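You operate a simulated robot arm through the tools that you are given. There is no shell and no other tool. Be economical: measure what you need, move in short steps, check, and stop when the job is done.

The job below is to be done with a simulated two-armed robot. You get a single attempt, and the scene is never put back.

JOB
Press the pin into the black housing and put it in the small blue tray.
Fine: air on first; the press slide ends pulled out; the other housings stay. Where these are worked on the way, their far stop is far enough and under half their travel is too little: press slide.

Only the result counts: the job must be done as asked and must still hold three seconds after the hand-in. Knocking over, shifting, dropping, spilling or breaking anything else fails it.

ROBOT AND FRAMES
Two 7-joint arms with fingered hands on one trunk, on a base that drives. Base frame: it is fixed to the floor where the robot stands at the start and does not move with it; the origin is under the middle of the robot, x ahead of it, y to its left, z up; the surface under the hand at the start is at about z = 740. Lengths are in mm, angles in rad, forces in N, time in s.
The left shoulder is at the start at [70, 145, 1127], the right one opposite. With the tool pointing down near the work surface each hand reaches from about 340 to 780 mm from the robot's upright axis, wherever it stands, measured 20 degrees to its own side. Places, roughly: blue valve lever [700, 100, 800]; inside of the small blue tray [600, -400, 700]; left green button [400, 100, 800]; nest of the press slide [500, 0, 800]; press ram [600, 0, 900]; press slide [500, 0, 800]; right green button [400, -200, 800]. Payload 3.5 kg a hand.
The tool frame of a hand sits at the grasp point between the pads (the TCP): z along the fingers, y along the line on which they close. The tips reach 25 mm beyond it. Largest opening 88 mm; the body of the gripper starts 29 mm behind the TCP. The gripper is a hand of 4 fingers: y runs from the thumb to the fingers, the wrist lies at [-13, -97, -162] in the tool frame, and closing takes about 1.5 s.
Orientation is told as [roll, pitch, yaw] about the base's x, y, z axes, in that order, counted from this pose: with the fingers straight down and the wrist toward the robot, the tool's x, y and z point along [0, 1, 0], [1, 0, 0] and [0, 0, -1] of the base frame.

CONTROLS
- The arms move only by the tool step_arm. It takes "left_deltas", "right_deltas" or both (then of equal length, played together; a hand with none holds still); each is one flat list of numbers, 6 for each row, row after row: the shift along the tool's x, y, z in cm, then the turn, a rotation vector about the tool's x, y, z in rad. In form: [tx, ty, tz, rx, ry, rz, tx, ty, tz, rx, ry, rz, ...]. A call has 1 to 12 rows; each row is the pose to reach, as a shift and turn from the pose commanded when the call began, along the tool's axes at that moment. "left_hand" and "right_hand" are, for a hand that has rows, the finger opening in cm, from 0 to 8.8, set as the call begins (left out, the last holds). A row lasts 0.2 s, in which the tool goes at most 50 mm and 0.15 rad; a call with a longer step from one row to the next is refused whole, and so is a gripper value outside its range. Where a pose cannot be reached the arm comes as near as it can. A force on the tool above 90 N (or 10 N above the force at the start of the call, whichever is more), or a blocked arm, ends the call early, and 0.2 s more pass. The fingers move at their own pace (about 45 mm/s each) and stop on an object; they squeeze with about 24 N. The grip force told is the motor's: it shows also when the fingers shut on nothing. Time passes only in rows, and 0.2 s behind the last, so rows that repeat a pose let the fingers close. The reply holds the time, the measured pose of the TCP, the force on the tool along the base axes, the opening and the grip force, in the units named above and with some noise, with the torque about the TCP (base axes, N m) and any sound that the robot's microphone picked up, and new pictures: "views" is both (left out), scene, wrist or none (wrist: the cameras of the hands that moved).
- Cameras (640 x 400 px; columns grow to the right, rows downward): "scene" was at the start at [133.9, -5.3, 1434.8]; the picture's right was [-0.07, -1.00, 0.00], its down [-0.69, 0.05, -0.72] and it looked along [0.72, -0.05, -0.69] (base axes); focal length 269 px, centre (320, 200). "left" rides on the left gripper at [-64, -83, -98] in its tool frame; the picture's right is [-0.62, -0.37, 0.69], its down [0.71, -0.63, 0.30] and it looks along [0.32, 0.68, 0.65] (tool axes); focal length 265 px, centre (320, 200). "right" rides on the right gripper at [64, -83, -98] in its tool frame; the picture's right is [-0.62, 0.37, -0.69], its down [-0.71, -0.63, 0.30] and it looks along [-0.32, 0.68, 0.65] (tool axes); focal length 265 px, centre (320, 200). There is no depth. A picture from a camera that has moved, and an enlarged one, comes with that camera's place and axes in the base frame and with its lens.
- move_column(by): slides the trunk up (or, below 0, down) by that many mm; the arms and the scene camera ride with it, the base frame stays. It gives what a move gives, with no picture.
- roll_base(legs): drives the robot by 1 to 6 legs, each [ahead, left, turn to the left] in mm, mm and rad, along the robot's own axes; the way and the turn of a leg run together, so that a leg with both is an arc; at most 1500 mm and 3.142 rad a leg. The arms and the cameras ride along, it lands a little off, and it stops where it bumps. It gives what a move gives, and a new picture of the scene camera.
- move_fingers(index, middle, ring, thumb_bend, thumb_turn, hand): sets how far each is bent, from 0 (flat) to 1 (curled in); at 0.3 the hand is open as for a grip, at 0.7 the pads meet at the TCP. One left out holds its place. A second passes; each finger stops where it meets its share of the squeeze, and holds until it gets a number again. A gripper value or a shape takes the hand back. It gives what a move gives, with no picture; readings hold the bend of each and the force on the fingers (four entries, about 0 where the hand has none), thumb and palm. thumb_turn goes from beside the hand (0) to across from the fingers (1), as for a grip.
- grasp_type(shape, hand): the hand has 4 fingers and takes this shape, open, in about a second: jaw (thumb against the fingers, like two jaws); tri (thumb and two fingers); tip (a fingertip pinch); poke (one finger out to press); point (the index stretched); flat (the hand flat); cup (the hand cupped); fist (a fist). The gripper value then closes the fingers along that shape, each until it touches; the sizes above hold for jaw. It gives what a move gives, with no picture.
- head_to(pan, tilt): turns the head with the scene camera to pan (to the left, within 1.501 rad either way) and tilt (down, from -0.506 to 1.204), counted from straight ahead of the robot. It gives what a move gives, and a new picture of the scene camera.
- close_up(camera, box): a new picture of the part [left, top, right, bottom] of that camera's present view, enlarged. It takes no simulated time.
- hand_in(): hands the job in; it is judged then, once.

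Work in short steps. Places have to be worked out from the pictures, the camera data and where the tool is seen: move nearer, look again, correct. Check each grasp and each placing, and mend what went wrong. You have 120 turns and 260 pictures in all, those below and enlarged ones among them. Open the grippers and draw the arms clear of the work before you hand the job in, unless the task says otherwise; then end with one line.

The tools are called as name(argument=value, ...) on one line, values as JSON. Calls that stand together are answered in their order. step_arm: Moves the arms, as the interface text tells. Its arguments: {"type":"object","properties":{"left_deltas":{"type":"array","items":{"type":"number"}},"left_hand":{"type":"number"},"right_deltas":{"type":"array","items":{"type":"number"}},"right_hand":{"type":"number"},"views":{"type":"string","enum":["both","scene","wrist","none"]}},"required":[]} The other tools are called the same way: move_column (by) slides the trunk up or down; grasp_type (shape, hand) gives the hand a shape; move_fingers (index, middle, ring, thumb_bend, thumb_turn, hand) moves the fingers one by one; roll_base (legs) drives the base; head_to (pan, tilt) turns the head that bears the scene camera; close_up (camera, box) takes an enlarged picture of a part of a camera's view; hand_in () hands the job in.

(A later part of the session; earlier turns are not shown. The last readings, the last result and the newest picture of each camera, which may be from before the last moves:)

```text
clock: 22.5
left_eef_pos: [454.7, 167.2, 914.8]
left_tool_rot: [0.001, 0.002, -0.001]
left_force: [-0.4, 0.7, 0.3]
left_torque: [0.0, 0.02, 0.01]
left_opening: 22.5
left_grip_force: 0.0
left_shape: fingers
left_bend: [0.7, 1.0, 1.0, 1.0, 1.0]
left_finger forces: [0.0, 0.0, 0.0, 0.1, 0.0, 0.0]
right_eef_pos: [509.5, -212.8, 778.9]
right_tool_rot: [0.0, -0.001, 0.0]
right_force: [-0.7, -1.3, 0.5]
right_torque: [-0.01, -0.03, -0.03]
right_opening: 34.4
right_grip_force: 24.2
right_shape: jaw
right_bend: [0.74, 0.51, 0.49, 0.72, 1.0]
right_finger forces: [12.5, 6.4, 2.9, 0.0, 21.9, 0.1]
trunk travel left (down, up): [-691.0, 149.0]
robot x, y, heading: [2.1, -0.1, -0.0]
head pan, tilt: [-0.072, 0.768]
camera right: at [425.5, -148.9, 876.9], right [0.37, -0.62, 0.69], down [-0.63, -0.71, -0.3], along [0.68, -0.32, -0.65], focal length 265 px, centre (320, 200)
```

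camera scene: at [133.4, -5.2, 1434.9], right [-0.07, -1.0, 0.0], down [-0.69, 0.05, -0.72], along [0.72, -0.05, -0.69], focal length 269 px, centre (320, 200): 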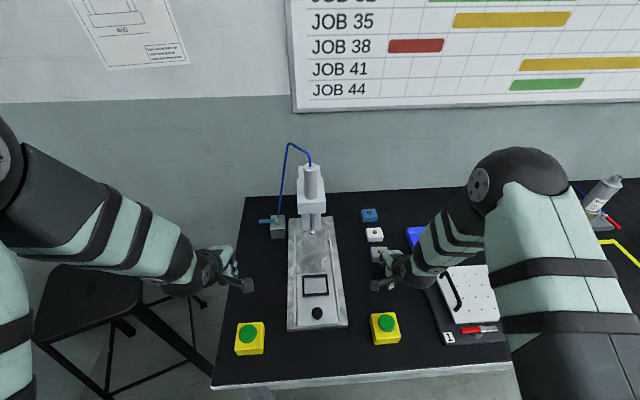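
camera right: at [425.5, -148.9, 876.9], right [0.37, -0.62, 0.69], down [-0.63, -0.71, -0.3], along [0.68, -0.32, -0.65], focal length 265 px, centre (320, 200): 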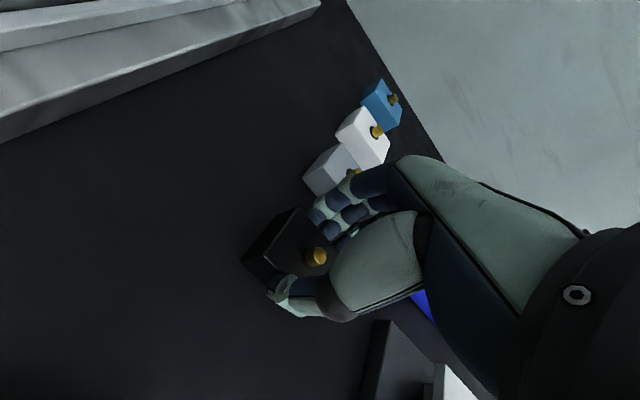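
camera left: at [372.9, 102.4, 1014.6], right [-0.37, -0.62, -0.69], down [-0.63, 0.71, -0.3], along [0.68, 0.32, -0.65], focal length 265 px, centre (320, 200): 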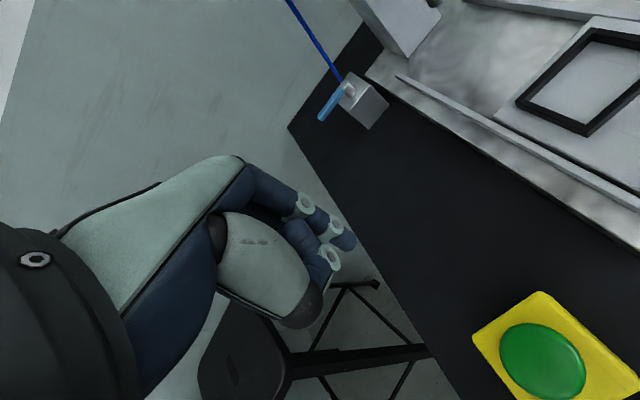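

The grip holds at 24 N, but the index is bent further than the others. I look closely before lifting.

close_up(camera="right", box=[230, 150, 390, 330])

close_up(camera="scene", box=[350, 230, 430, 300])

```text
2.22 times, centred on (310, 240) of right
camera zoom: at [425.5, -148.9, 876.9], right [0.37, -0.62, 0.69], down [-0.63, -0.71, -0.3], along [0.68, -0.32, -0.65], focal length 590 px, centre (342, 111)
```

zoom: 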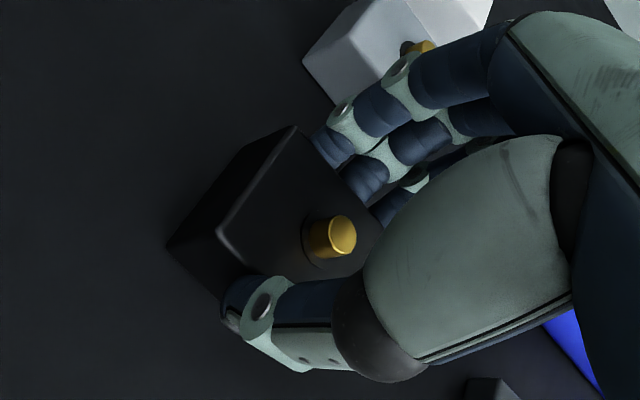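

```text
5.71 times, centred on (390, 265) of scene
camera zoom: at [134.0, -5.4, 1434.8], right [-0.07, -1.0, 0.0], down [-0.69, 0.05, -0.72], along [0.72, -0.05, -0.69], focal length 1538 px, centre (-80, -171)
```

zoom: 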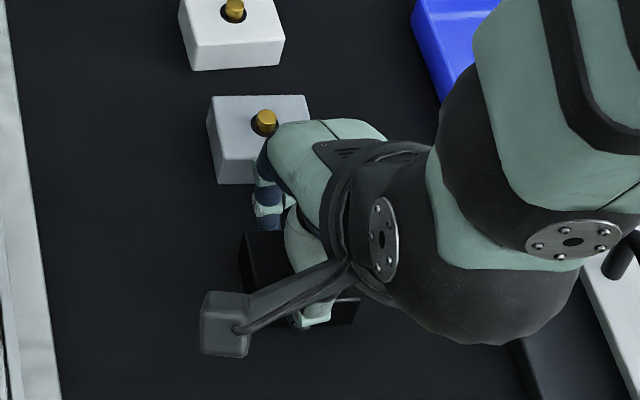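

The grasp looks sound, with fingers on the far face and thumb on the near face. I lift 9 cm and check.

step_arm(right_deltas=[0, 0, -1, 0, 0, 0, 0, 0, -3, 0, 0, 0, 0, 0, -6, 0, 0, 0, 0, 0, -9, 0, 0, 0, 0, 0, -9, 0, 0, 0], views="both")

close_up(camera="scene", box=[350, 200, 430, 270])

```text
clock: 23.7
left_eef_pos: [455.5, 167.2, 915.9]
left_tool_rot: [0.0, 0.0, 0.0]
left_force: [0.3, 0.4, 0.3]
left_torque: [0.04, 0.02, 0.01]
left_opening: 22.8
left_grip_force: 0.0
left_shape: fingers
left_bend: [0.7, 1.0, 1.0, 1.0, 1.0]
left_finger forces: [0.1, 0.1, 0.0, 0.0, 0.0, 0.1]
right_eef_pos: [508.8, -211.5, 869.3]
right_tool_rot: [-0.003, 0.003, 0.001]
right_force: [-0.1, 0.3, 0.0]
right_torque: [-0.03, 0.02, 0.01]
right_opening: 34.4
right_grip_force: 23.9
right_shape: jaw
right_bend: [0.74, 0.52, 0.49, 0.72, 1.0]
right_finger forces: [12.6, 6.3, 2.9, 0.0, 22.0, 0.0]
trunk travel left (down, up): [-691.0, 149.0]
robot x, y, heading: [2.3, -1.2, 0.003]
head pan, tilt: [-0.072, 0.768]
camera scene: at [134.7, -5.6, 1434.7], right [-0.07, -1.0, 0.0], down [-0.69, 0.05, -0.72], along [0.72, -0.05, -0.69], focal length 269 px, centre (320, 200)
camera right: at [425.6, -147.2, 966.6], right [0.37, -0.62, 0.69], down [-0.63, -0.71, -0.3], along [0.68, -0.32, -0.65], focal length 265 px, centre (320, 200)
```

scene: 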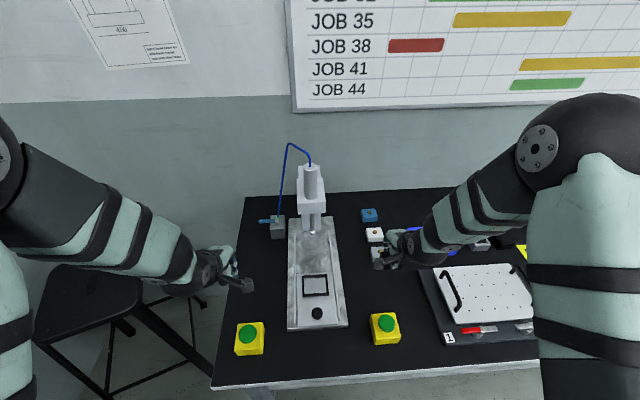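
right: 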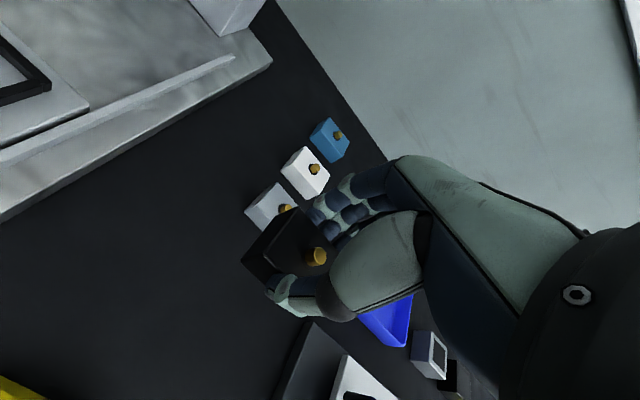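

```text
5.71 times, centred on (390, 235) of scene
camera zoom: at [134.7, -5.6, 1434.7], right [-0.07, -1.0, 0.0], down [-0.69, 0.05, -0.72], along [0.72, -0.05, -0.69], focal length 1538 px, centre (-80, 0)
```

zoom: 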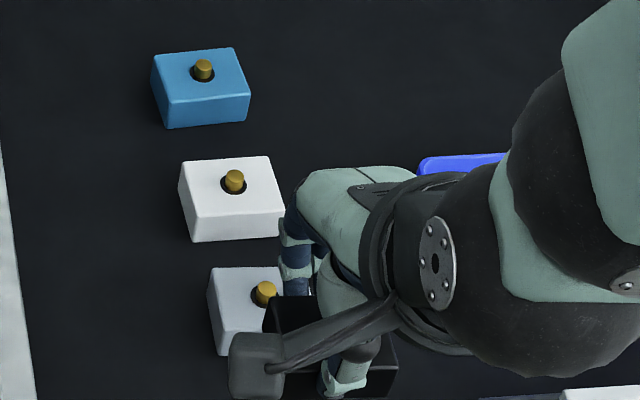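

The housing is held steadily. I carry it over the nest at about (491, −22), staying high.

step_arm(right_deltas=[4, -0.5, 0, 0, 0, 0, 8, -1, 0, 0, 0, 0, 12, -1.5, 0, 0, 0, 0, 16, -1.8, 0, 0, 0, 0, 19, -1.8, 0, 0, 0, 0, 19, -1.8, 0, 0, 0, 0], views="both")

close_up(camera="right", box=[160, 130, 400, 370])

close_up(camera="scene", box=[270, 220, 390, 340])

close_up(camera="left", box=[440, 0, 640, 140])

```text
clock: 25.1
left_eef_pos: [455.3, 165.9, 916.3]
left_tool_rot: [0.0, -0.001, 0.0]
left_force: [0.0, -0.3, 0.3]
left_torque: [0.03, 0.03, -0.03]
left_opening: 22.6
left_grip_force: 0.1
left_shape: fingers
left_bend: [0.7, 1.0, 1.0, 1.0, 1.0]
left_finger forces: [0.1, 0.0, 0.1, 0.0, 0.0, 0.0]
right_eef_pos: [490.9, -22.3, 869.4]
right_tool_rot: [-0.001, 0.0, 0.0]
right_force: [-0.3, -0.1, -0.3]
right_torque: [0.01, -0.01, 0.0]
right_opening: 34.3
right_grip_force: 24.2
right_shape: jaw
right_bend: [0.74, 0.52, 0.5, 0.72, 1.0]
right_finger forces: [12.4, 6.2, 3.0, 0.0, 21.7, 0.0]
trunk travel left (down, up): [-691.0, 149.0]
robot x, y, heading: [2.9, 3.7, -0.003]
head pan, tilt: [-0.072, 0.768]
camera scene: at [134.0, -6.0, 1434.8], right [-0.07, -1.0, 0.0], down [-0.69, 0.05, -0.72], along [0.72, -0.05, -0.69], focal length 269 px, centre (320, 200)
camera right: at [407.4, 41.3, 966.9], right [0.37, -0.62, 0.69], down [-0.63, -0.71, -0.3], along [0.68, -0.32, -0.65], focal length 265 px, centre (320, 200)
```

scene: 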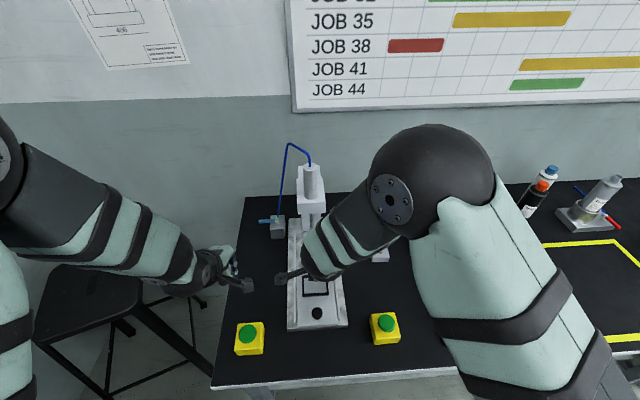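
right: 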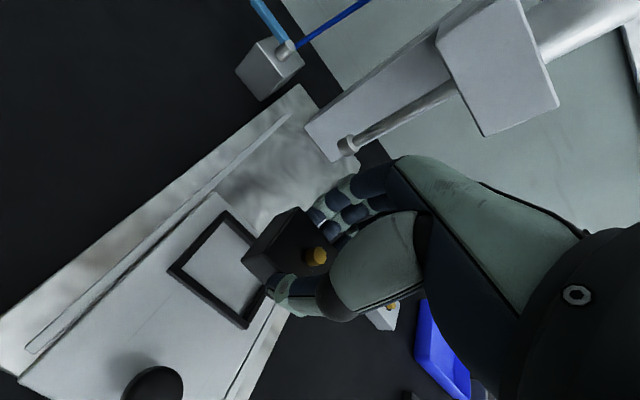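

```text
1.67 times, centred on (280, 250) of right
camera zoom: at [407.4, 41.3, 966.9], right [0.37, -0.62, 0.69], down [-0.63, -0.71, -0.3], along [0.68, -0.32, -0.65], focal length 442 px, centre (387, 117)
```

zoom: 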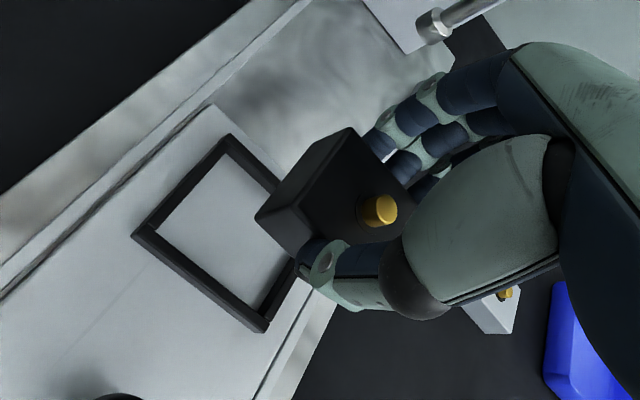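

```text
3.33 times, centred on (330, 280) of scene
camera zoom: at [134.0, -6.0, 1434.8], right [-0.07, -1.0, 0.0], down [-0.69, 0.05, -0.72], along [0.72, -0.05, -0.69], focal length 897 px, centre (287, -67)
```

zoom: 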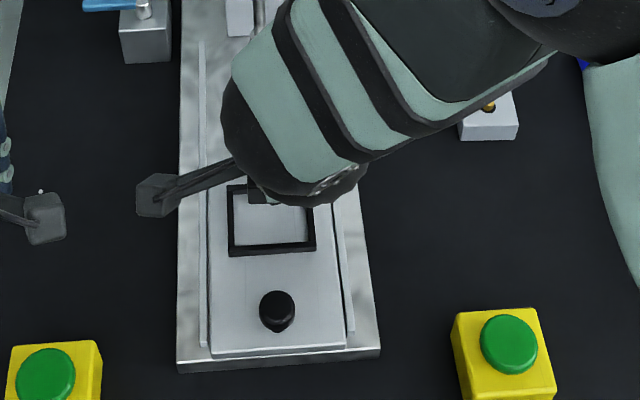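

```text
2.86 times, centred on (540, 70) of left
camera zoom: at [372.8, 102.0, 1014.7], right [-0.37, -0.62, -0.69], down [-0.63, 0.71, -0.3], along [0.68, 0.32, -0.65], focal length 758 px, centre (-309, 571)
```

zoom: 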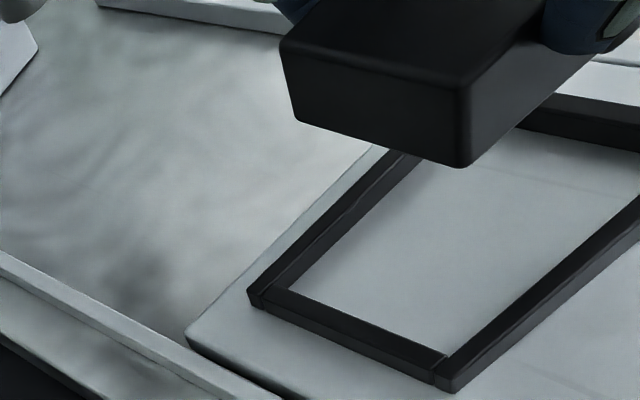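

I triangulated from both wrist cameras. The nest is centred near (485, −17) with its rim top at about z 785. The housing is at about (491, −28) with its bottom at 830. I shift by (−6, +11) mm and lower to just above the rim to check again.

step_arm(right_deltas=[1.1, -0.6, 0, 0, 0, 0, 1.1, -0.6, 2, 0, 0, 0, 1.1, -0.6, 3.3, 0, 0, 0, 1.1, -0.6, 3.3, 0, 0, 0], views="none")

close_up(camera="right", box=[160, 130, 400, 370])

close_up(camera="left", box=[480, 0, 640, 140])

```text
clock: 26.1
left_eef_pos: [455.4, 167.6, 915.6]
left_tool_rot: [0.0, -0.001, 0.0]
left_force: [0.3, -0.6, 0.2]
left_torque: [0.04, -0.03, -0.03]
left_opening: 22.7
left_grip_force: 0.1
left_shape: fingers
left_bend: [0.7, 1.0, 1.0, 1.0, 1.0]
left_finger forces: [0.0, 0.0, 0.1, 0.0, 0.0, 0.0]
right_eef_pos: [485.3, -13.3, 838.1]
right_tool_rot: [0.003, 0.001, -0.007]
right_force: [1.1, -0.6, -0.6]
right_torque: [0.01, 0.0, 0.02]
right_opening: 34.2
right_grip_force: 24.3
right_shape: jaw
right_bend: [0.74, 0.52, 0.5, 0.72, 1.0]
right_finger forces: [12.5, 6.3, 3.0, 0.0, 21.8, 0.1]
trunk travel left (down, up): [-691.0, 149.0]
robot x, y, heading: [1.7, -0.6, 0.0]
head pan, tilt: [-0.072, 0.768]
```

```text
1.67 times, centred on (280, 250) of right
camera zoom: at [402.5, 50.8, 934.3], right [0.36, -0.62, 0.69], down [-0.63, -0.71, -0.31], along [0.68, -0.33, -0.66], focal length 442 px, centre (387, 117)
```

zoom: 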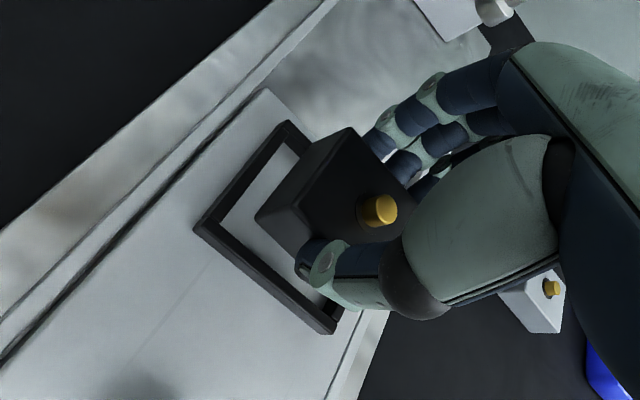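

```text
2.86 times, centred on (560, 70) of left
camera zoom: at [372.5, 102.5, 1014.7], right [-0.37, -0.62, -0.69], down [-0.63, 0.71, -0.3], along [0.68, 0.32, -0.65], focal length 758 px, centre (-366, 571)
```

zoom: 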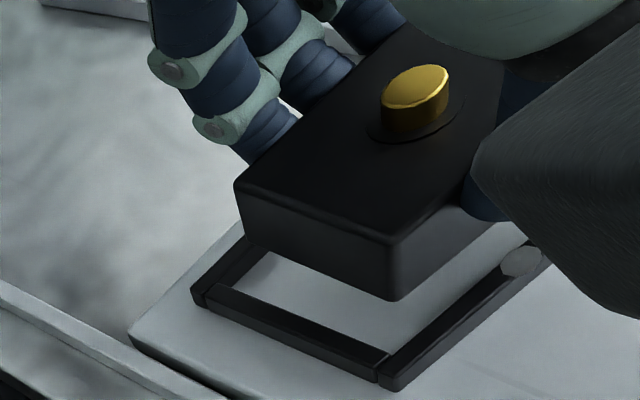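

The housing and nest centres now agree to about 1 mm. I lower slowly into the nest.

step_arm(right_deltas=[0, 0, 0.6, 0, 0, 0, 0, 0, 1.2, 0, 0, 0, 0, 0, 1.6, 0, 0, 0, 0, 0, 1.6, 0, 0, 0], views="none")

close_up(camera="left", box=[480, 0, 640, 140])

```text
clock: 27.1
left_eef_pos: [454.8, 167.4, 915.7]
left_tool_rot: [-0.001, -0.001, -0.001]
left_force: [0.1, -0.1, 1.0]
left_torque: [-0.03, 0.0, 0.0]
left_opening: 22.6
left_grip_force: 0.0
left_shape: fingers
left_bend: [0.7, 1.0, 1.0, 1.0, 1.0]
left_finger forces: [0.0, 0.0, 0.0, 0.0, 0.0, 0.0]
right_eef_pos: [484.3, -13.1, 820.7]
right_tool_rot: [-0.001, -0.002, -0.003]
right_force: [1.4, 0.1, 3.1]
right_torque: [0.02, 0.08, 0.01]
right_opening: 34.7
right_grip_force: 24.1
right_shape: jaw
right_bend: [0.74, 0.52, 0.5, 0.72, 1.0]
right_finger forces: [13.2, 6.6, 3.3, 0.0, 22.5, 0.0]
trunk travel left (down, up): [-691.0, 149.0]
robot x, y, heading: [1.5, -0.4, -0.002]
head pan, tilt: [-0.072, 0.768]
```

```text
2.86 times, centred on (560, 70) of left
camera zoom: at [372.5, 102.6, 1014.8], right [-0.37, -0.62, -0.69], down [-0.63, 0.71, -0.3], along [0.68, 0.32, -0.65], focal length 758 px, centre (-366, 571)
```

zoom: 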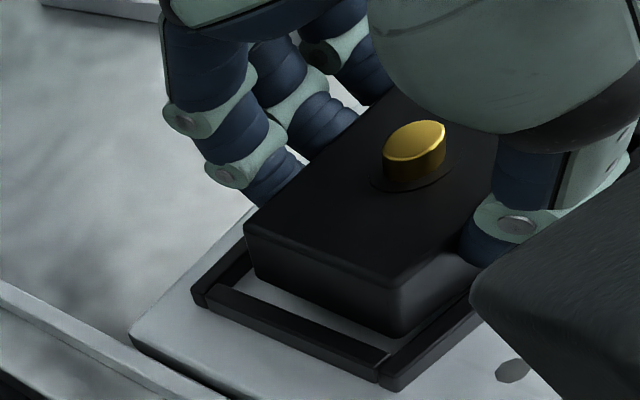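

The alignment is good, with the housing inside the rim and 3 N of contact starting. I lower a few millimetres more to seat it.

step_arm(right_deltas=[0, 0, 0.3, 0, 0, 0, 0, 0, 0.5, 0, 0, 0], views="none")

close_up(camera="left", box=[480, 0, 640, 140])

```text
clock: 27.7
left_eef_pos: [453.8, 167.1, 916.7]
left_tool_rot: [0.0, -0.002, 0.0]
left_force: [-0.1, 0.0, 0.5]
left_torque: [0.02, 0.0, 0.01]
left_opening: 22.6
left_grip_force: 0.0
left_shape: fingers
left_bend: [0.7, 1.0, 1.0, 1.0, 1.0]
left_finger forces: [0.1, 0.0, 0.0, 0.0, 0.0, 0.0]
right_eef_pos: [486.1, -12.5, 818.9]
right_tool_rot: [-0.003, -0.007, 0.0]
right_force: [1.5, -1.4, 16.9]
right_torque: [0.0, 0.34, 0.04]
right_opening: 35.1
right_grip_force: 24.0
right_shape: jaw
right_bend: [0.74, 0.51, 0.49, 0.72, 1.0]
right_finger forces: [15.3, 8.1, 3.8, 0.0, 26.6, 0.0]
trunk travel left (down, up): [-691.0, 149.0]
robot x, y, heading: [0.5, -3.7, -0.001]
head pan, tilt: [-0.072, 0.768]
```

```text
2.86 times, centred on (560, 70) of left
camera zoom: at [371.2, 102.4, 1015.6], right [-0.37, -0.62, -0.69], down [-0.63, 0.71, -0.31], along [0.68, 0.32, -0.65], focal length 758 px, centre (-366, 571)
```

zoom: 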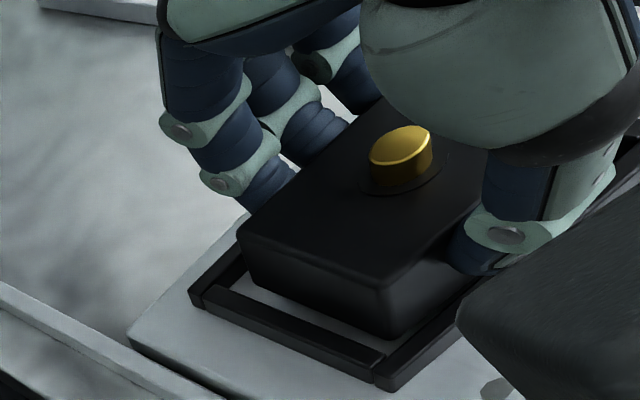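

There is 17 N of contact at the expected floor height. I ease up 3 mm and open just enough to release, then look.

step_arm(right_deltas=[0, 0, -0.3, 0, 0, 0, 0, 0, -0.3, 0, 0, 0, 0, 0, -0.3, 0, 0, 0, 0, 0, -0.3, 0, 0, 0], right_hand=6.0, views="none")

close_up(camera="left", box=[480, 0, 640, 140])

close_up(camera="right", box=[160, 130, 400, 370])

```text
clock: 28.7
left_eef_pos: [455.6, 168.1, 916.0]
left_tool_rot: [0.001, 0.0, 0.0]
left_force: [0.0, 0.3, -0.1]
left_torque: [0.03, -0.02, 0.0]
left_opening: 22.5
left_grip_force: 0.0
left_shape: fingers
left_bend: [0.7, 1.0, 1.0, 1.0, 1.0]
left_finger forces: [0.1, 0.1, 0.0, 0.0, 0.1, 0.0]
right_eef_pos: [484.9, -11.6, 818.5]
right_tool_rot: [-0.002, 0.0, -0.002]
right_force: [0.0, -0.3, 0.7]
right_torque: [-0.02, 0.01, 0.05]
right_opening: 59.7
right_grip_force: 0.1
right_shape: jaw
right_bend: [0.28, 0.38, 0.35, 0.6, 1.0]
right_finger forces: [0.0, 0.0, 0.1, 0.0, 0.0, 0.1]
trunk travel left (down, up): [-691.0, 149.0]
robot x, y, heading: [-1.3, 1.1, -0.001]
head pan, tilt: [-0.072, 0.768]
```

```text
2.86 times, centred on (560, 70) of left
camera zoom: at [373.0, 102.5, 1014.5], right [-0.37, -0.62, -0.69], down [-0.63, 0.71, -0.3], along [0.68, 0.32, -0.65], focal length 758 px, centre (-366, 571)
```

zoom: 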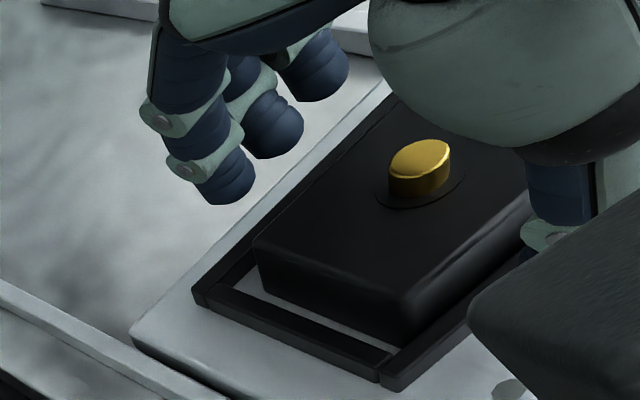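

```text
1.67 times, centred on (280, 250) of right
camera zoom: at [401.6, 52.4, 916.1], right [0.37, -0.62, 0.69], down [-0.63, -0.71, -0.3], along [0.68, -0.32, -0.65], focal length 442 px, centre (387, 117)
```

zoom: 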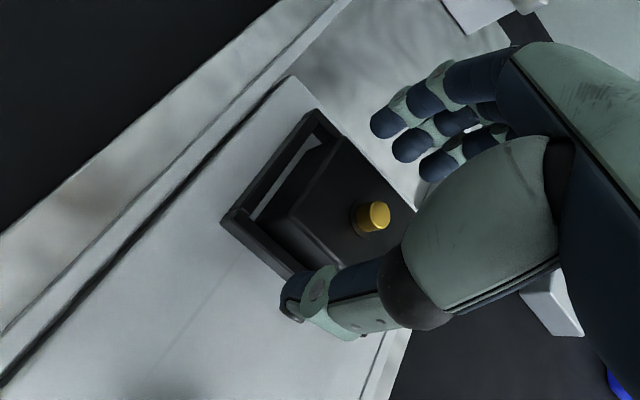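

The housing has dropped into the nest. I raise the right hand straight up and move it aside to check the seating.

step_arm(right_deltas=[0, 0, -2, 0, 0, 0, 0, 0, -5, 0, 0, 0, 0, 0, -9, 0, 0, 0, -4, 0, -11, 0, 0, 0, -8, 0, -11, 0, 0, 0, -12, 0, -11, 0, 0, 0, -16, 0, -11, 0, 0, 0], views="scene")

close_up(camera="left", box=[440, 0, 640, 140])

close_up(camera="scene", box=[270, 220, 370, 340])

```text
clock: 30.3
left_eef_pos: [456.0, 164.9, 916.2]
left_tool_rot: [0.002, 0.001, 0.0]
left_force: [-0.9, 0.2, 0.3]
left_torque: [-0.02, -0.05, 0.04]
left_opening: 22.9
left_grip_force: 0.1
left_shape: fingers
left_bend: [0.7, 1.0, 1.0, 1.0, 1.0]
left_finger forces: [0.1, 0.0, 0.0, 0.0, 0.0, 0.0]
right_eef_pos: [485.0, -176.1, 926.8]
right_tool_rot: [0.002, 0.0, 0.0]
right_force: [0.3, -1.2, 0.6]
right_torque: [0.04, -0.01, -0.01]
right_opening: 60.2
right_grip_force: 0.0
right_shape: jaw
right_bend: [0.28, 0.38, 0.34, 0.6, 1.0]
right_finger forces: [0.0, 0.0, 0.1, 0.0, 0.1, 0.0]
trunk travel left (down, up): [-691.0, 149.0]
robot x, y, heading: [3.0, 0.8, 0.001]
head pan, tilt: [-0.072, 0.768]
camera scene: at [133.7, -7.9, 1434.8], right [-0.07, -1.0, 0.0], down [-0.69, 0.05, -0.72], along [0.72, -0.05, -0.69], focal length 269 px, centre (320, 200)
```

scene: 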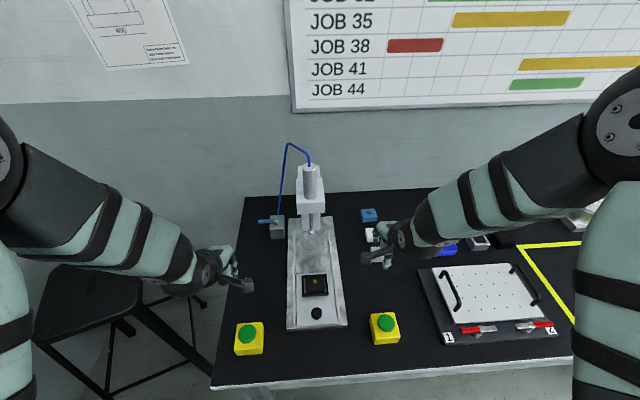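

```text
2.86 times, centred on (540, 70) of left
camera zoom: at [372.6, 100.6, 1014.9], right [-0.37, -0.62, -0.69], down [-0.63, 0.72, -0.3], along [0.68, 0.33, -0.65], focal length 758 px, centre (-309, 571)
```

zoom: 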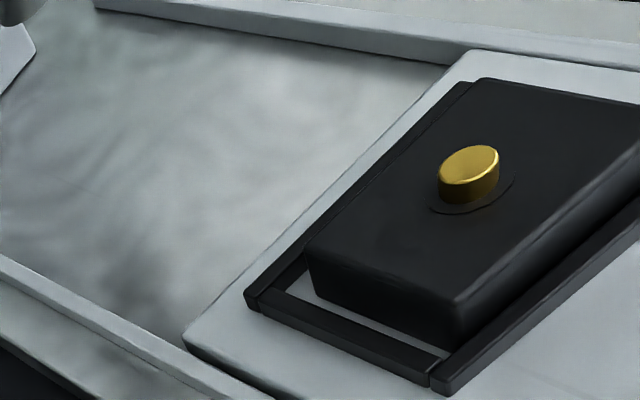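

```text
3.33 times, centred on (320, 280) of scene
camera zoom: at [133.7, -7.9, 1434.8], right [-0.07, -1.0, 0.0], down [-0.69, 0.05, -0.72], along [0.72, -0.05, -0.69], focal length 897 px, centre (320, -67)
```

zoom: 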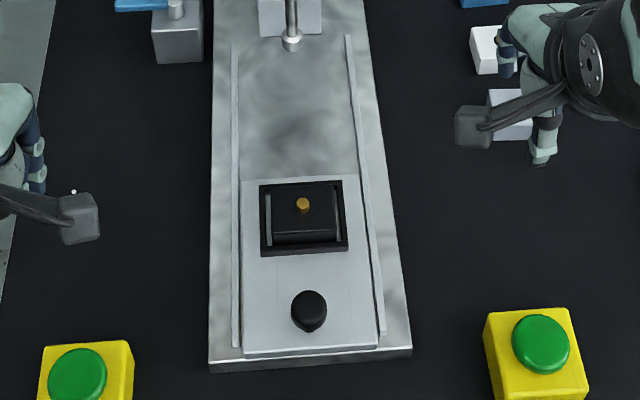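

The housing is seated and centred in the nest. The slide knob is at about (407, −20, 795). I'll push the slide with the left hand by gripping the knob, so I set jaw and move above it.

grasp_type(shape="jaw", hand="left")

step_arm(left_deltas=[-4, -1, 0, 0, 0, 0, -8, -2, 0, 0, 0, 0, -12, -3, 0, 0, 0, 0, -16, -4, 1, 0, 0, 0, -18.5, -4.7, 3, 0, 0, 0, -18.5, -4.7, 3, 0, 0, 0], left_hand=5.0, views="both")

close_up(camera="left", box=[240, 130, 480, 370])

close_up(camera="right", box=[0, 0, 320, 200])

```text
clock: 31.2
left_eef_pos: [454.1, 167.5, 916.3]
left_tool_rot: [-0.001, 0.0, 0.001]
left_force: [0.3, -0.5, 0.0]
left_torque: [-0.01, -0.02, -0.02]
left_opening: 87.4
left_grip_force: 0.1
left_shape: jaw
left_bend: [0.3, 0.3, 0.3, 0.3, 0.98]
left_finger forces: [0.0, 0.0, 0.1, 0.0, 0.0, 0.1]
right_eef_pos: [486.4, -174.3, 928.9]
right_tool_rot: [0.001, 0.0, -0.001]
right_force: [-0.7, 0.1, 0.5]
right_torque: [0.02, 0.02, 0.0]
right_opening: 59.3
right_grip_force: 0.1
right_shape: jaw
right_bend: [0.28, 0.38, 0.34, 0.6, 1.0]
right_finger forces: [0.0, 0.1, 0.0, 0.0, 0.1, 0.0]
trunk travel left (down, up): [-691.0, 149.0]
robot x, y, heading: [0.8, 0.8, 0.001]
head pan, tilt: [-0.072, 0.768]
```

```text
clock: 32.6
left_eef_pos: [421.3, -15.5, 905.9]
left_tool_rot: [-0.076, -0.005, 0.058]
left_force: [-0.4, -0.2, 0.1]
left_torque: [0.01, 0.01, 0.0]
left_opening: 50.4
left_grip_force: 0.0
left_shape: jaw
left_bend: [0.74, 0.42, 0.38, 0.66, 1.0]
left_finger forces: [0.0, 0.1, 0.1, 0.1, 0.0, 0.1]
right_eef_pos: [486.2, -173.3, 928.4]
right_tool_rot: [-0.001, 0.001, 0.001]
right_force: [-0.1, 0.0, 0.2]
right_torque: [0.03, -0.01, 0.02]
right_opening: 59.5
right_grip_force: 0.0
right_shape: jaw
right_bend: [0.28, 0.38, 0.34, 0.6, 1.0]
right_finger forces: [0.1, 0.0, 0.0, 0.1, 0.0, 0.0]
trunk travel left (down, up): [-691.0, 149.0]
robot x, y, heading: [3.1, -2.4, -0.002]
head pan, tilt: [-0.072, 0.768]
camera scene: at [133.6, -4.9, 1434.8], right [-0.07, -1.0, 0.0], down [-0.69, 0.05, -0.72], along [0.72, -0.05, -0.69], focal length 269 px, centre (320, 200)
camera left: at [341.8, -77.1, 1009.6], right [-0.33, -0.69, -0.65], down [-0.67, 0.65, -0.36], along [0.67, 0.31, -0.67], focal length 265 px, centre (320, 200)
```

scene: 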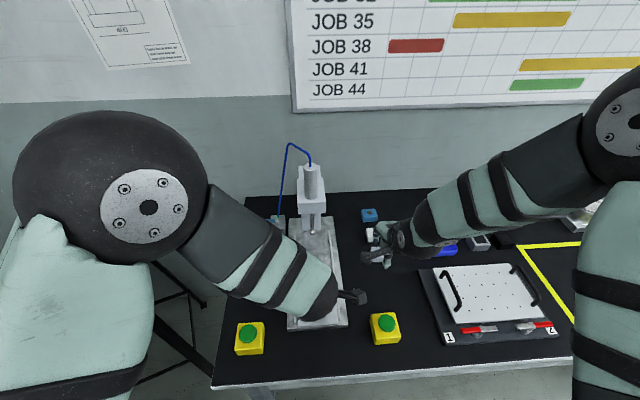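
left: 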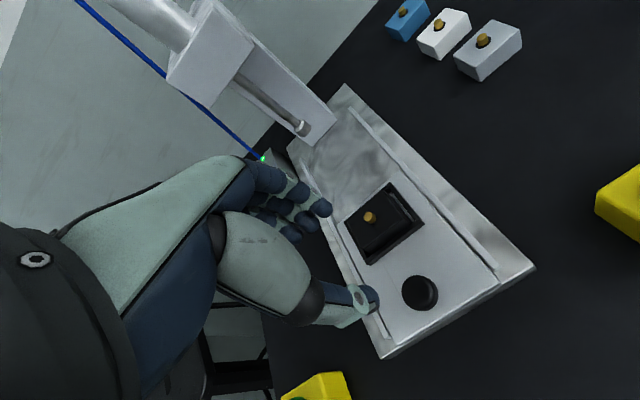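

```text
1.67 times, centred on (360, 250) of left
camera zoom: at [341.8, -77.1, 1009.6], right [-0.33, -0.69, -0.65], down [-0.67, 0.65, -0.36], along [0.67, 0.31, -0.67], focal length 442 px, centre (253, 117)
```

zoom: 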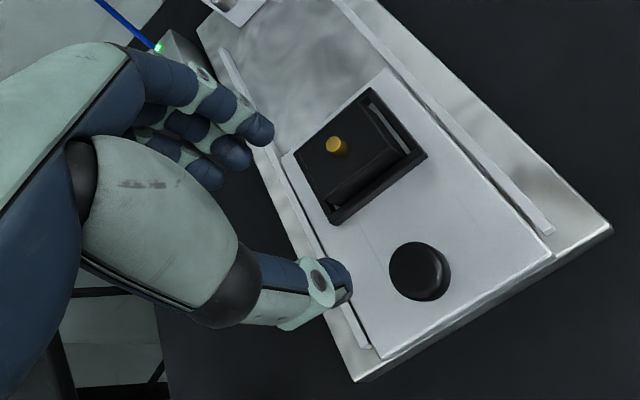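

```text
2.00 times, centred on (160, 100) of right
camera zoom: at [402.0, -109.3, 1026.1], right [0.37, -0.62, 0.69], down [-0.63, -0.71, -0.3], along [0.68, -0.32, -0.65], focal length 531 px, centre (640, 400)
```

zoom: 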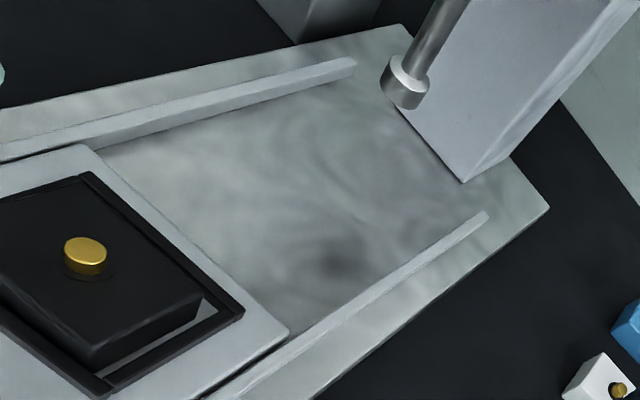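

The left arm is at its inner reach limit here. I roll the base back 90 mm to give both hands better reach to the knob and buttons.

roll_base(legs=[[-90, 0, 0]])

```text
clock: 33.7
left_eef_pos: [331.5, -12.3, 902.3]
left_tool_rot: [-0.07, 0.006, 0.06]
left_force: [-0.4, -0.9, 0.2]
left_torque: [0.0, -0.04, -0.01]
left_opening: 50.3
left_grip_force: 0.1
left_shape: jaw
left_bend: [0.74, 0.42, 0.38, 0.66, 1.0]
left_finger forces: [0.0, 0.0, 0.1, 0.0, 0.1, 0.0]
right_eef_pos: [397.1, -174.7, 927.6]
right_tool_rot: [0.0, 0.002, 0.0]
right_force: [-0.9, -0.1, 0.0]
right_torque: [-0.02, -0.02, 0.02]
right_opening: 59.7
right_grip_force: 0.1
right_shape: jaw
right_bend: [0.28, 0.38, 0.34, 0.6, 1.0]
right_finger forces: [0.0, 0.0, 0.0, 0.0, 0.0, 0.1]
trunk travel left (down, up): [-691.0, 149.0]
robot x, y, heading: [-87.9, 0.1, 0.001]
head pan, tilt: [-0.072, 0.768]
camera scene: at [45.2, -5.5, 1434.7], right [-0.07, -1.0, 0.0], down [-0.69, 0.05, -0.72], along [0.72, -0.05, -0.69], focal length 269 px, centre (320, 200)
```

scene: 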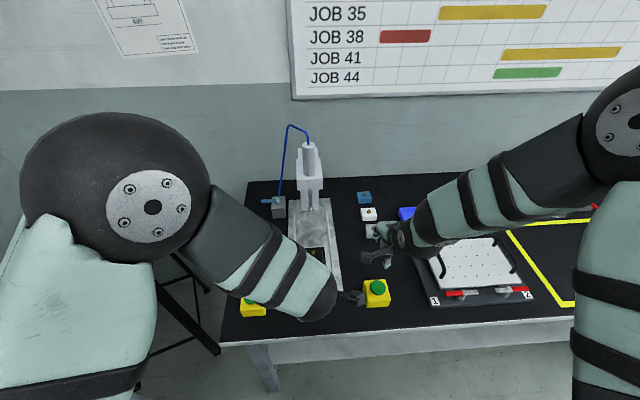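

Now I bring the left hand over the knob.

step_arm(left_deltas=[0, 3, -0.5, 0, 0, 0, 0, 6, -1, 0, 0, 0, 0, 8.8, -1, 0, 0, 0, 0, 8.8, -1, 0, 0, 0], views="wrist")

```text
clock: 34.7
left_eef_pos: [418.6, -8.7, 912.8]
left_tool_rot: [-0.07, 0.005, 0.058]
left_force: [0.1, -0.5, 0.6]
left_torque: [-0.03, 0.04, 0.01]
left_opening: 50.8
left_grip_force: 0.0
left_shape: jaw
left_bend: [0.74, 0.42, 0.38, 0.66, 1.0]
left_finger forces: [0.1, 0.1, 0.0, 0.1, 0.0, 0.1]
right_eef_pos: [396.1, -175.4, 928.1]
right_tool_rot: [0.0, 0.0, -0.001]
right_force: [0.0, -0.1, -0.5]
right_torque: [-0.03, 0.0, 0.04]
right_opening: 59.6
right_grip_force: 0.0
right_shape: jaw
right_bend: [0.28, 0.38, 0.34, 0.6, 1.0]
right_finger forces: [0.0, 0.0, 0.1, 0.1, 0.0, 0.0]
trunk travel left (down, up): [-691.0, 149.0]
robot x, y, heading: [-93.6, -3.5, -0.005]
head pan, tilt: [-0.072, 0.768]
camera left: at [340.3, -70.8, 1016.4], right [-0.33, -0.69, -0.65], down [-0.67, 0.65, -0.35], along [0.66, 0.32, -0.68], focal length 265 px, centre (320, 200)
```

left: 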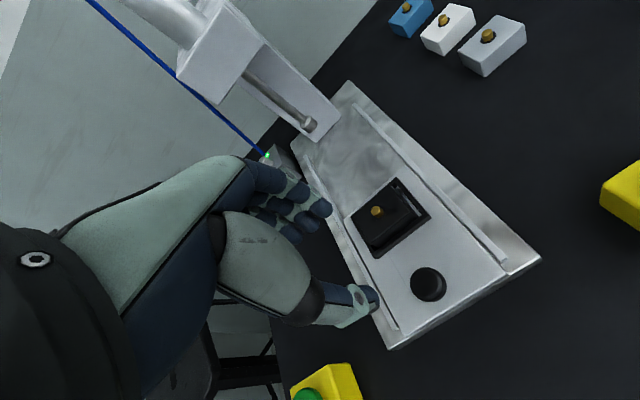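

The tilt carried over, so I command an explicit correction back to upright over the knob.

step_arm(left_deltas=[-0.6, -0.5, 0.5, 0, 0.035, 0.03, -1.2, -1.1, 1, 0, 0.07, 0.058, -1.2, -1.1, 1.5, 0, 0.07, 0.058, -1.2, -1.1, 1.5, 0, 0.07, 0.058], views="wrist")

```text
clock: 35.7
left_eef_pos: [407.9, -21.1, 899.6]
left_tool_rot: [-0.001, 0.002, 0.001]
left_force: [0.1, 0.2, -0.4]
left_torque: [0.01, -0.01, 0.04]
left_opening: 50.4
left_grip_force: 0.1
left_shape: jaw
left_bend: [0.74, 0.42, 0.38, 0.66, 1.0]
left_finger forces: [0.1, 0.0, 0.0, 0.1, 0.1, 0.1]
right_eef_pos: [395.8, -175.0, 928.2]
right_tool_rot: [-0.001, 0.0, -0.001]
right_force: [0.0, 0.7, -0.2]
right_torque: [-0.01, 0.01, 0.0]
right_opening: 59.7
right_grip_force: 0.0
right_shape: jaw
right_bend: [0.28, 0.38, 0.34, 0.6, 1.0]
right_finger forces: [0.1, 0.0, 0.0, 0.1, 0.0, 0.0]
trunk travel left (down, up): [-691.0, 149.0]
robot x, y, heading: [-87.3, -0.5, -0.001]
head pan, tilt: [-0.072, 0.768]
camera left: at [326.1, -86.5, 997.4], right [-0.37, -0.62, -0.69], down [-0.63, 0.71, -0.3], along [0.68, 0.33, -0.65], focal length 265 px, centre (320, 200)
```

left: 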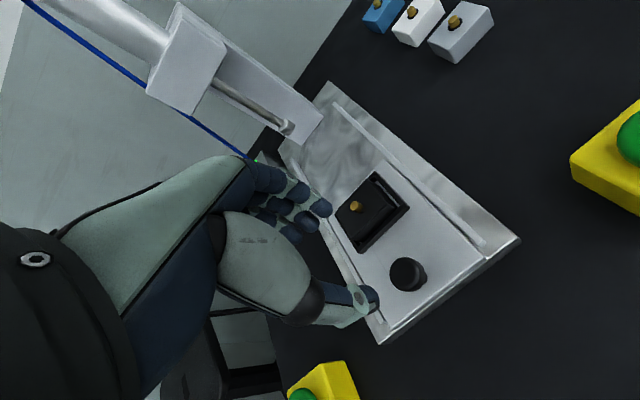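

Upright now, with the knob directly below. I descend so the fingertips straddle it.

step_arm(left_deltas=[0, -0.1, 3, 0, 0, 0, 0, -0.1, 6, 0, 0, 0, 0, -0.1, 8.6, 0, 0, 0, 0, -0.1, 8.6, 0, 0, 0], views="none")

close_up(camera="left", box=[240, 130, 480, 370])

close_up(camera="right", box=[0, 0, 320, 320])

```text
clock: 36.7
left_eef_pos: [405.3, -20.7, 811.2]
left_tool_rot: [0.004, 0.002, -0.001]
left_force: [-0.8, -0.6, -0.5]
left_torque: [-0.01, 0.0, -0.01]
left_opening: 50.5
left_grip_force: 0.1
left_shape: jaw
left_bend: [0.74, 0.42, 0.38, 0.66, 1.0]
left_finger forces: [0.0, 0.0, 0.0, 0.0, 0.0, 0.0]
right_eef_pos: [396.0, -173.2, 928.0]
right_tool_rot: [0.0, -0.001, -0.002]
right_force: [-0.2, 0.4, 0.2]
right_torque: [-0.05, -0.04, 0.0]
right_opening: 60.0
right_grip_force: 0.0
right_shape: jaw
right_bend: [0.28, 0.38, 0.34, 0.6, 1.0]
right_finger forces: [0.0, 0.0, 0.1, 0.0, 0.0, 0.0]
trunk travel left (down, up): [-691.0, 149.0]
robot x, y, heading: [-85.8, 2.3, 0.004]
head pan, tilt: [-0.072, 0.768]
```

```text
1.67 times, centred on (360, 250) of left
camera zoom: at [323.1, -85.9, 909.5], right [-0.37, -0.62, -0.69], down [-0.63, 0.72, -0.3], along [0.68, 0.33, -0.65], focal length 442 px, centre (253, 117)
```

zoom: 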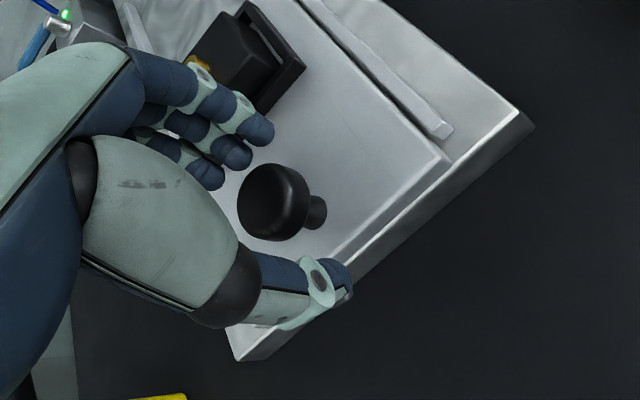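

```text
1.25 times, centred on (160, 160) of right
camera zoom: at [312.3, -109.9, 1026.0], right [0.37, -0.62, 0.69], down [-0.63, -0.71, -0.3], along [0.68, -0.33, -0.65], focal length 332 px, centre (520, 250)
```

zoom: 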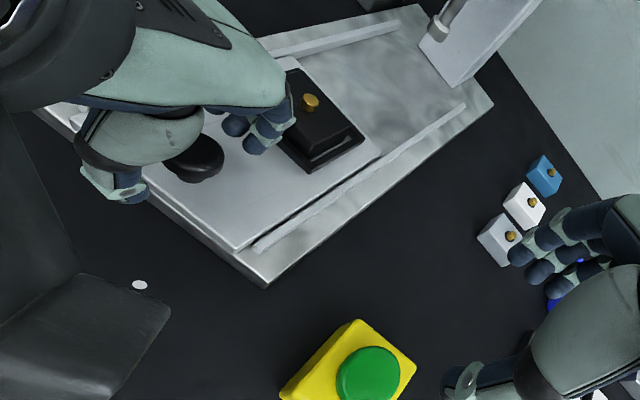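

The knob sits between thumb and fingers. I close on it.

step_arm(left_deltas=[0, 0, 0, 0, 0, 0, 0, 0, 0, 0, 0, 0, 0, 0, 0, 0, 0, 0, 0, 0, 0, 0, 0, 0, 0, 0, 0, 0, 0, 0, 0, 0, 0, 0, 0, 0, 0, 0, 0, 0, 0, 0], left_hand=1.5, views="wrist")

```text
clock: 38.3
left_eef_pos: [406.9, -21.3, 812.5]
left_tool_rot: [0.001, 0.002, 0.0]
left_force: [-1.5, -1.2, -5.0]
left_torque: [-0.04, 0.09, -0.02]
left_opening: 18.1
left_grip_force: 23.9
left_shape: jaw
left_bend: [0.73, 0.58, 0.66, 0.75, 1.0]
left_finger forces: [12.9, 7.5, 0.0, 0.0, 20.8, 0.0]
right_eef_pos: [396.2, -173.9, 928.0]
right_tool_rot: [0.001, -0.001, -0.003]
right_force: [0.5, -0.8, -0.3]
right_torque: [-0.02, 0.01, 0.01]
right_opening: 59.7
right_grip_force: 0.0
right_shape: jaw
right_bend: [0.28, 0.38, 0.34, 0.6, 1.0]
right_finger forces: [0.0, 0.1, 0.0, 0.1, 0.0, 0.1]
trunk travel left (down, up): [-691.0, 149.0]
robot x, y, heading: [-91.2, 0.9, 0.0]
head pan, tilt: [-0.072, 0.768]
camera left: at [323.9, -86.0, 910.3], right [-0.37, -0.62, -0.69], down [-0.63, 0.71, -0.3], along [0.68, 0.33, -0.66], focal length 265 px, centre (320, 200)
```

left: 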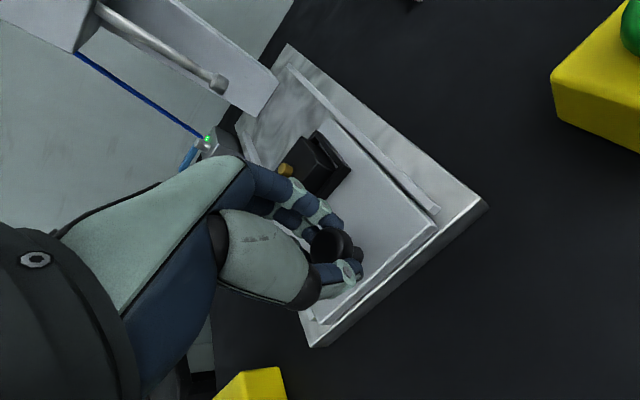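

The knob is gripped. I push the slide in, starting with 5 cm.

step_arm(left_deltas=[0, 0.5, 0, 0, 0, 0, 0, 1.2, 0, 0, 0, 0, 0, 2, 0, 0, 0, 0, 0, 3, 0, 0, 0, 0, 0, 4, 0, 0, 0, 0, 0, 5, 0, 0, 0, 0], views="wrist")

```text
clock: 39.7
left_eef_pos: [456.9, -21.5, 811.9]
left_tool_rot: [0.0, 0.003, 0.002]
left_force: [0.3, -1.0, -7.1]
left_torque: [-0.01, -0.03, -0.01]
left_opening: 18.4
left_grip_force: 24.0
left_shape: jaw
left_bend: [0.73, 0.58, 0.66, 0.75, 1.0]
left_finger forces: [12.9, 7.1, 0.0, 0.1, 19.4, 0.1]
right_eef_pos: [397.2, -174.1, 927.6]
right_tool_rot: [0.001, 0.001, -0.002]
right_force: [0.0, 0.0, 0.1]
right_torque: [0.02, 0.02, 0.01]
right_opening: 59.7
right_grip_force: 0.2
right_shape: jaw
right_bend: [0.28, 0.38, 0.34, 0.6, 1.0]
right_finger forces: [0.1, 0.0, 0.0, 0.0, 0.0, 0.0]
trunk travel left (down, up): [-691.0, 149.0]
robot x, y, heading: [-88.7, -0.1, -0.001]
head pan, tilt: [-0.072, 0.768]
camera left: at [374.8, -85.8, 911.2], right [-0.37, -0.62, -0.69], down [-0.63, 0.71, -0.3], along [0.68, 0.33, -0.66], focal length 265 px, centre (320, 200)
```

left: 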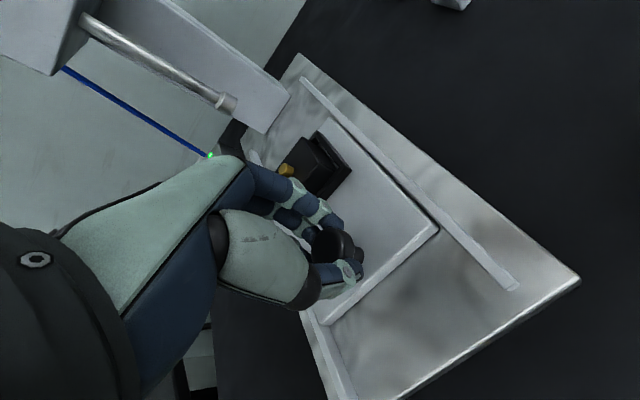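

The slide moves freely. I continue toward the far stop in small steps.

step_arm(left_deltas=[0, 1, 0, 0, 0, 0, 0, 2, 0, 0, 0, 0, 0, 3, 0, 0, 0, 0, 0, 4, 0, 0, 0, 0, 0, 5, 0, 0, 0, 0, 0, 5.8, 0, 0, 0, 0, 0, 6.5, 0, 0, 0, 0, 0, 7.2, 0, 0, 0, 0], views="wrist")

```text
clock: 41.5
left_eef_pos: [530.0, -21.6, 811.4]
left_tool_rot: [0.001, 0.003, 0.003]
left_force: [1.8, -0.4, -2.8]
left_torque: [-0.02, 0.07, 0.0]
left_opening: 18.3
left_grip_force: 24.0
left_shape: jaw
left_bend: [0.73, 0.58, 0.66, 0.75, 1.0]
left_finger forces: [13.7, 8.8, 0.0, 0.0, 20.0, 0.1]
right_eef_pos: [395.7, -174.2, 928.5]
right_tool_rot: [0.0, 0.002, -0.002]
right_force: [0.2, 0.6, 0.6]
right_torque: [-0.01, 0.01, -0.01]
right_opening: 59.8
right_grip_force: 0.0
right_shape: jaw
right_bend: [0.28, 0.38, 0.34, 0.6, 1.0]
right_finger forces: [0.1, 0.0, 0.0, 0.1, 0.0, 0.0]
trunk travel left (down, up): [-691.0, 149.0]
robot x, y, heading: [-93.8, -3.9, -0.002]
head pan, tilt: [-0.072, 0.768]
camera left: at [448.2, -86.1, 910.4], right [-0.37, -0.62, -0.69], down [-0.63, 0.71, -0.3], along [0.68, 0.33, -0.65], focal length 265 px, centre (320, 200)
```

left: 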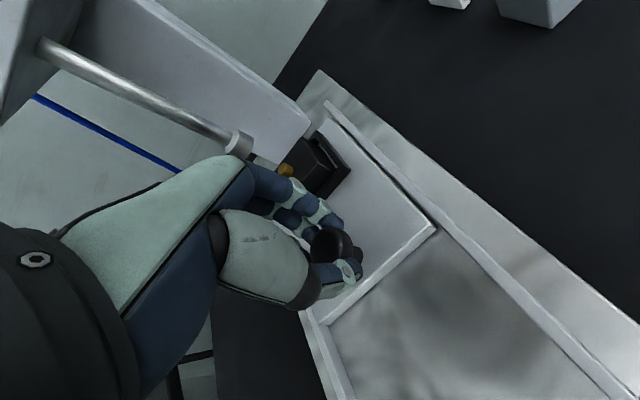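

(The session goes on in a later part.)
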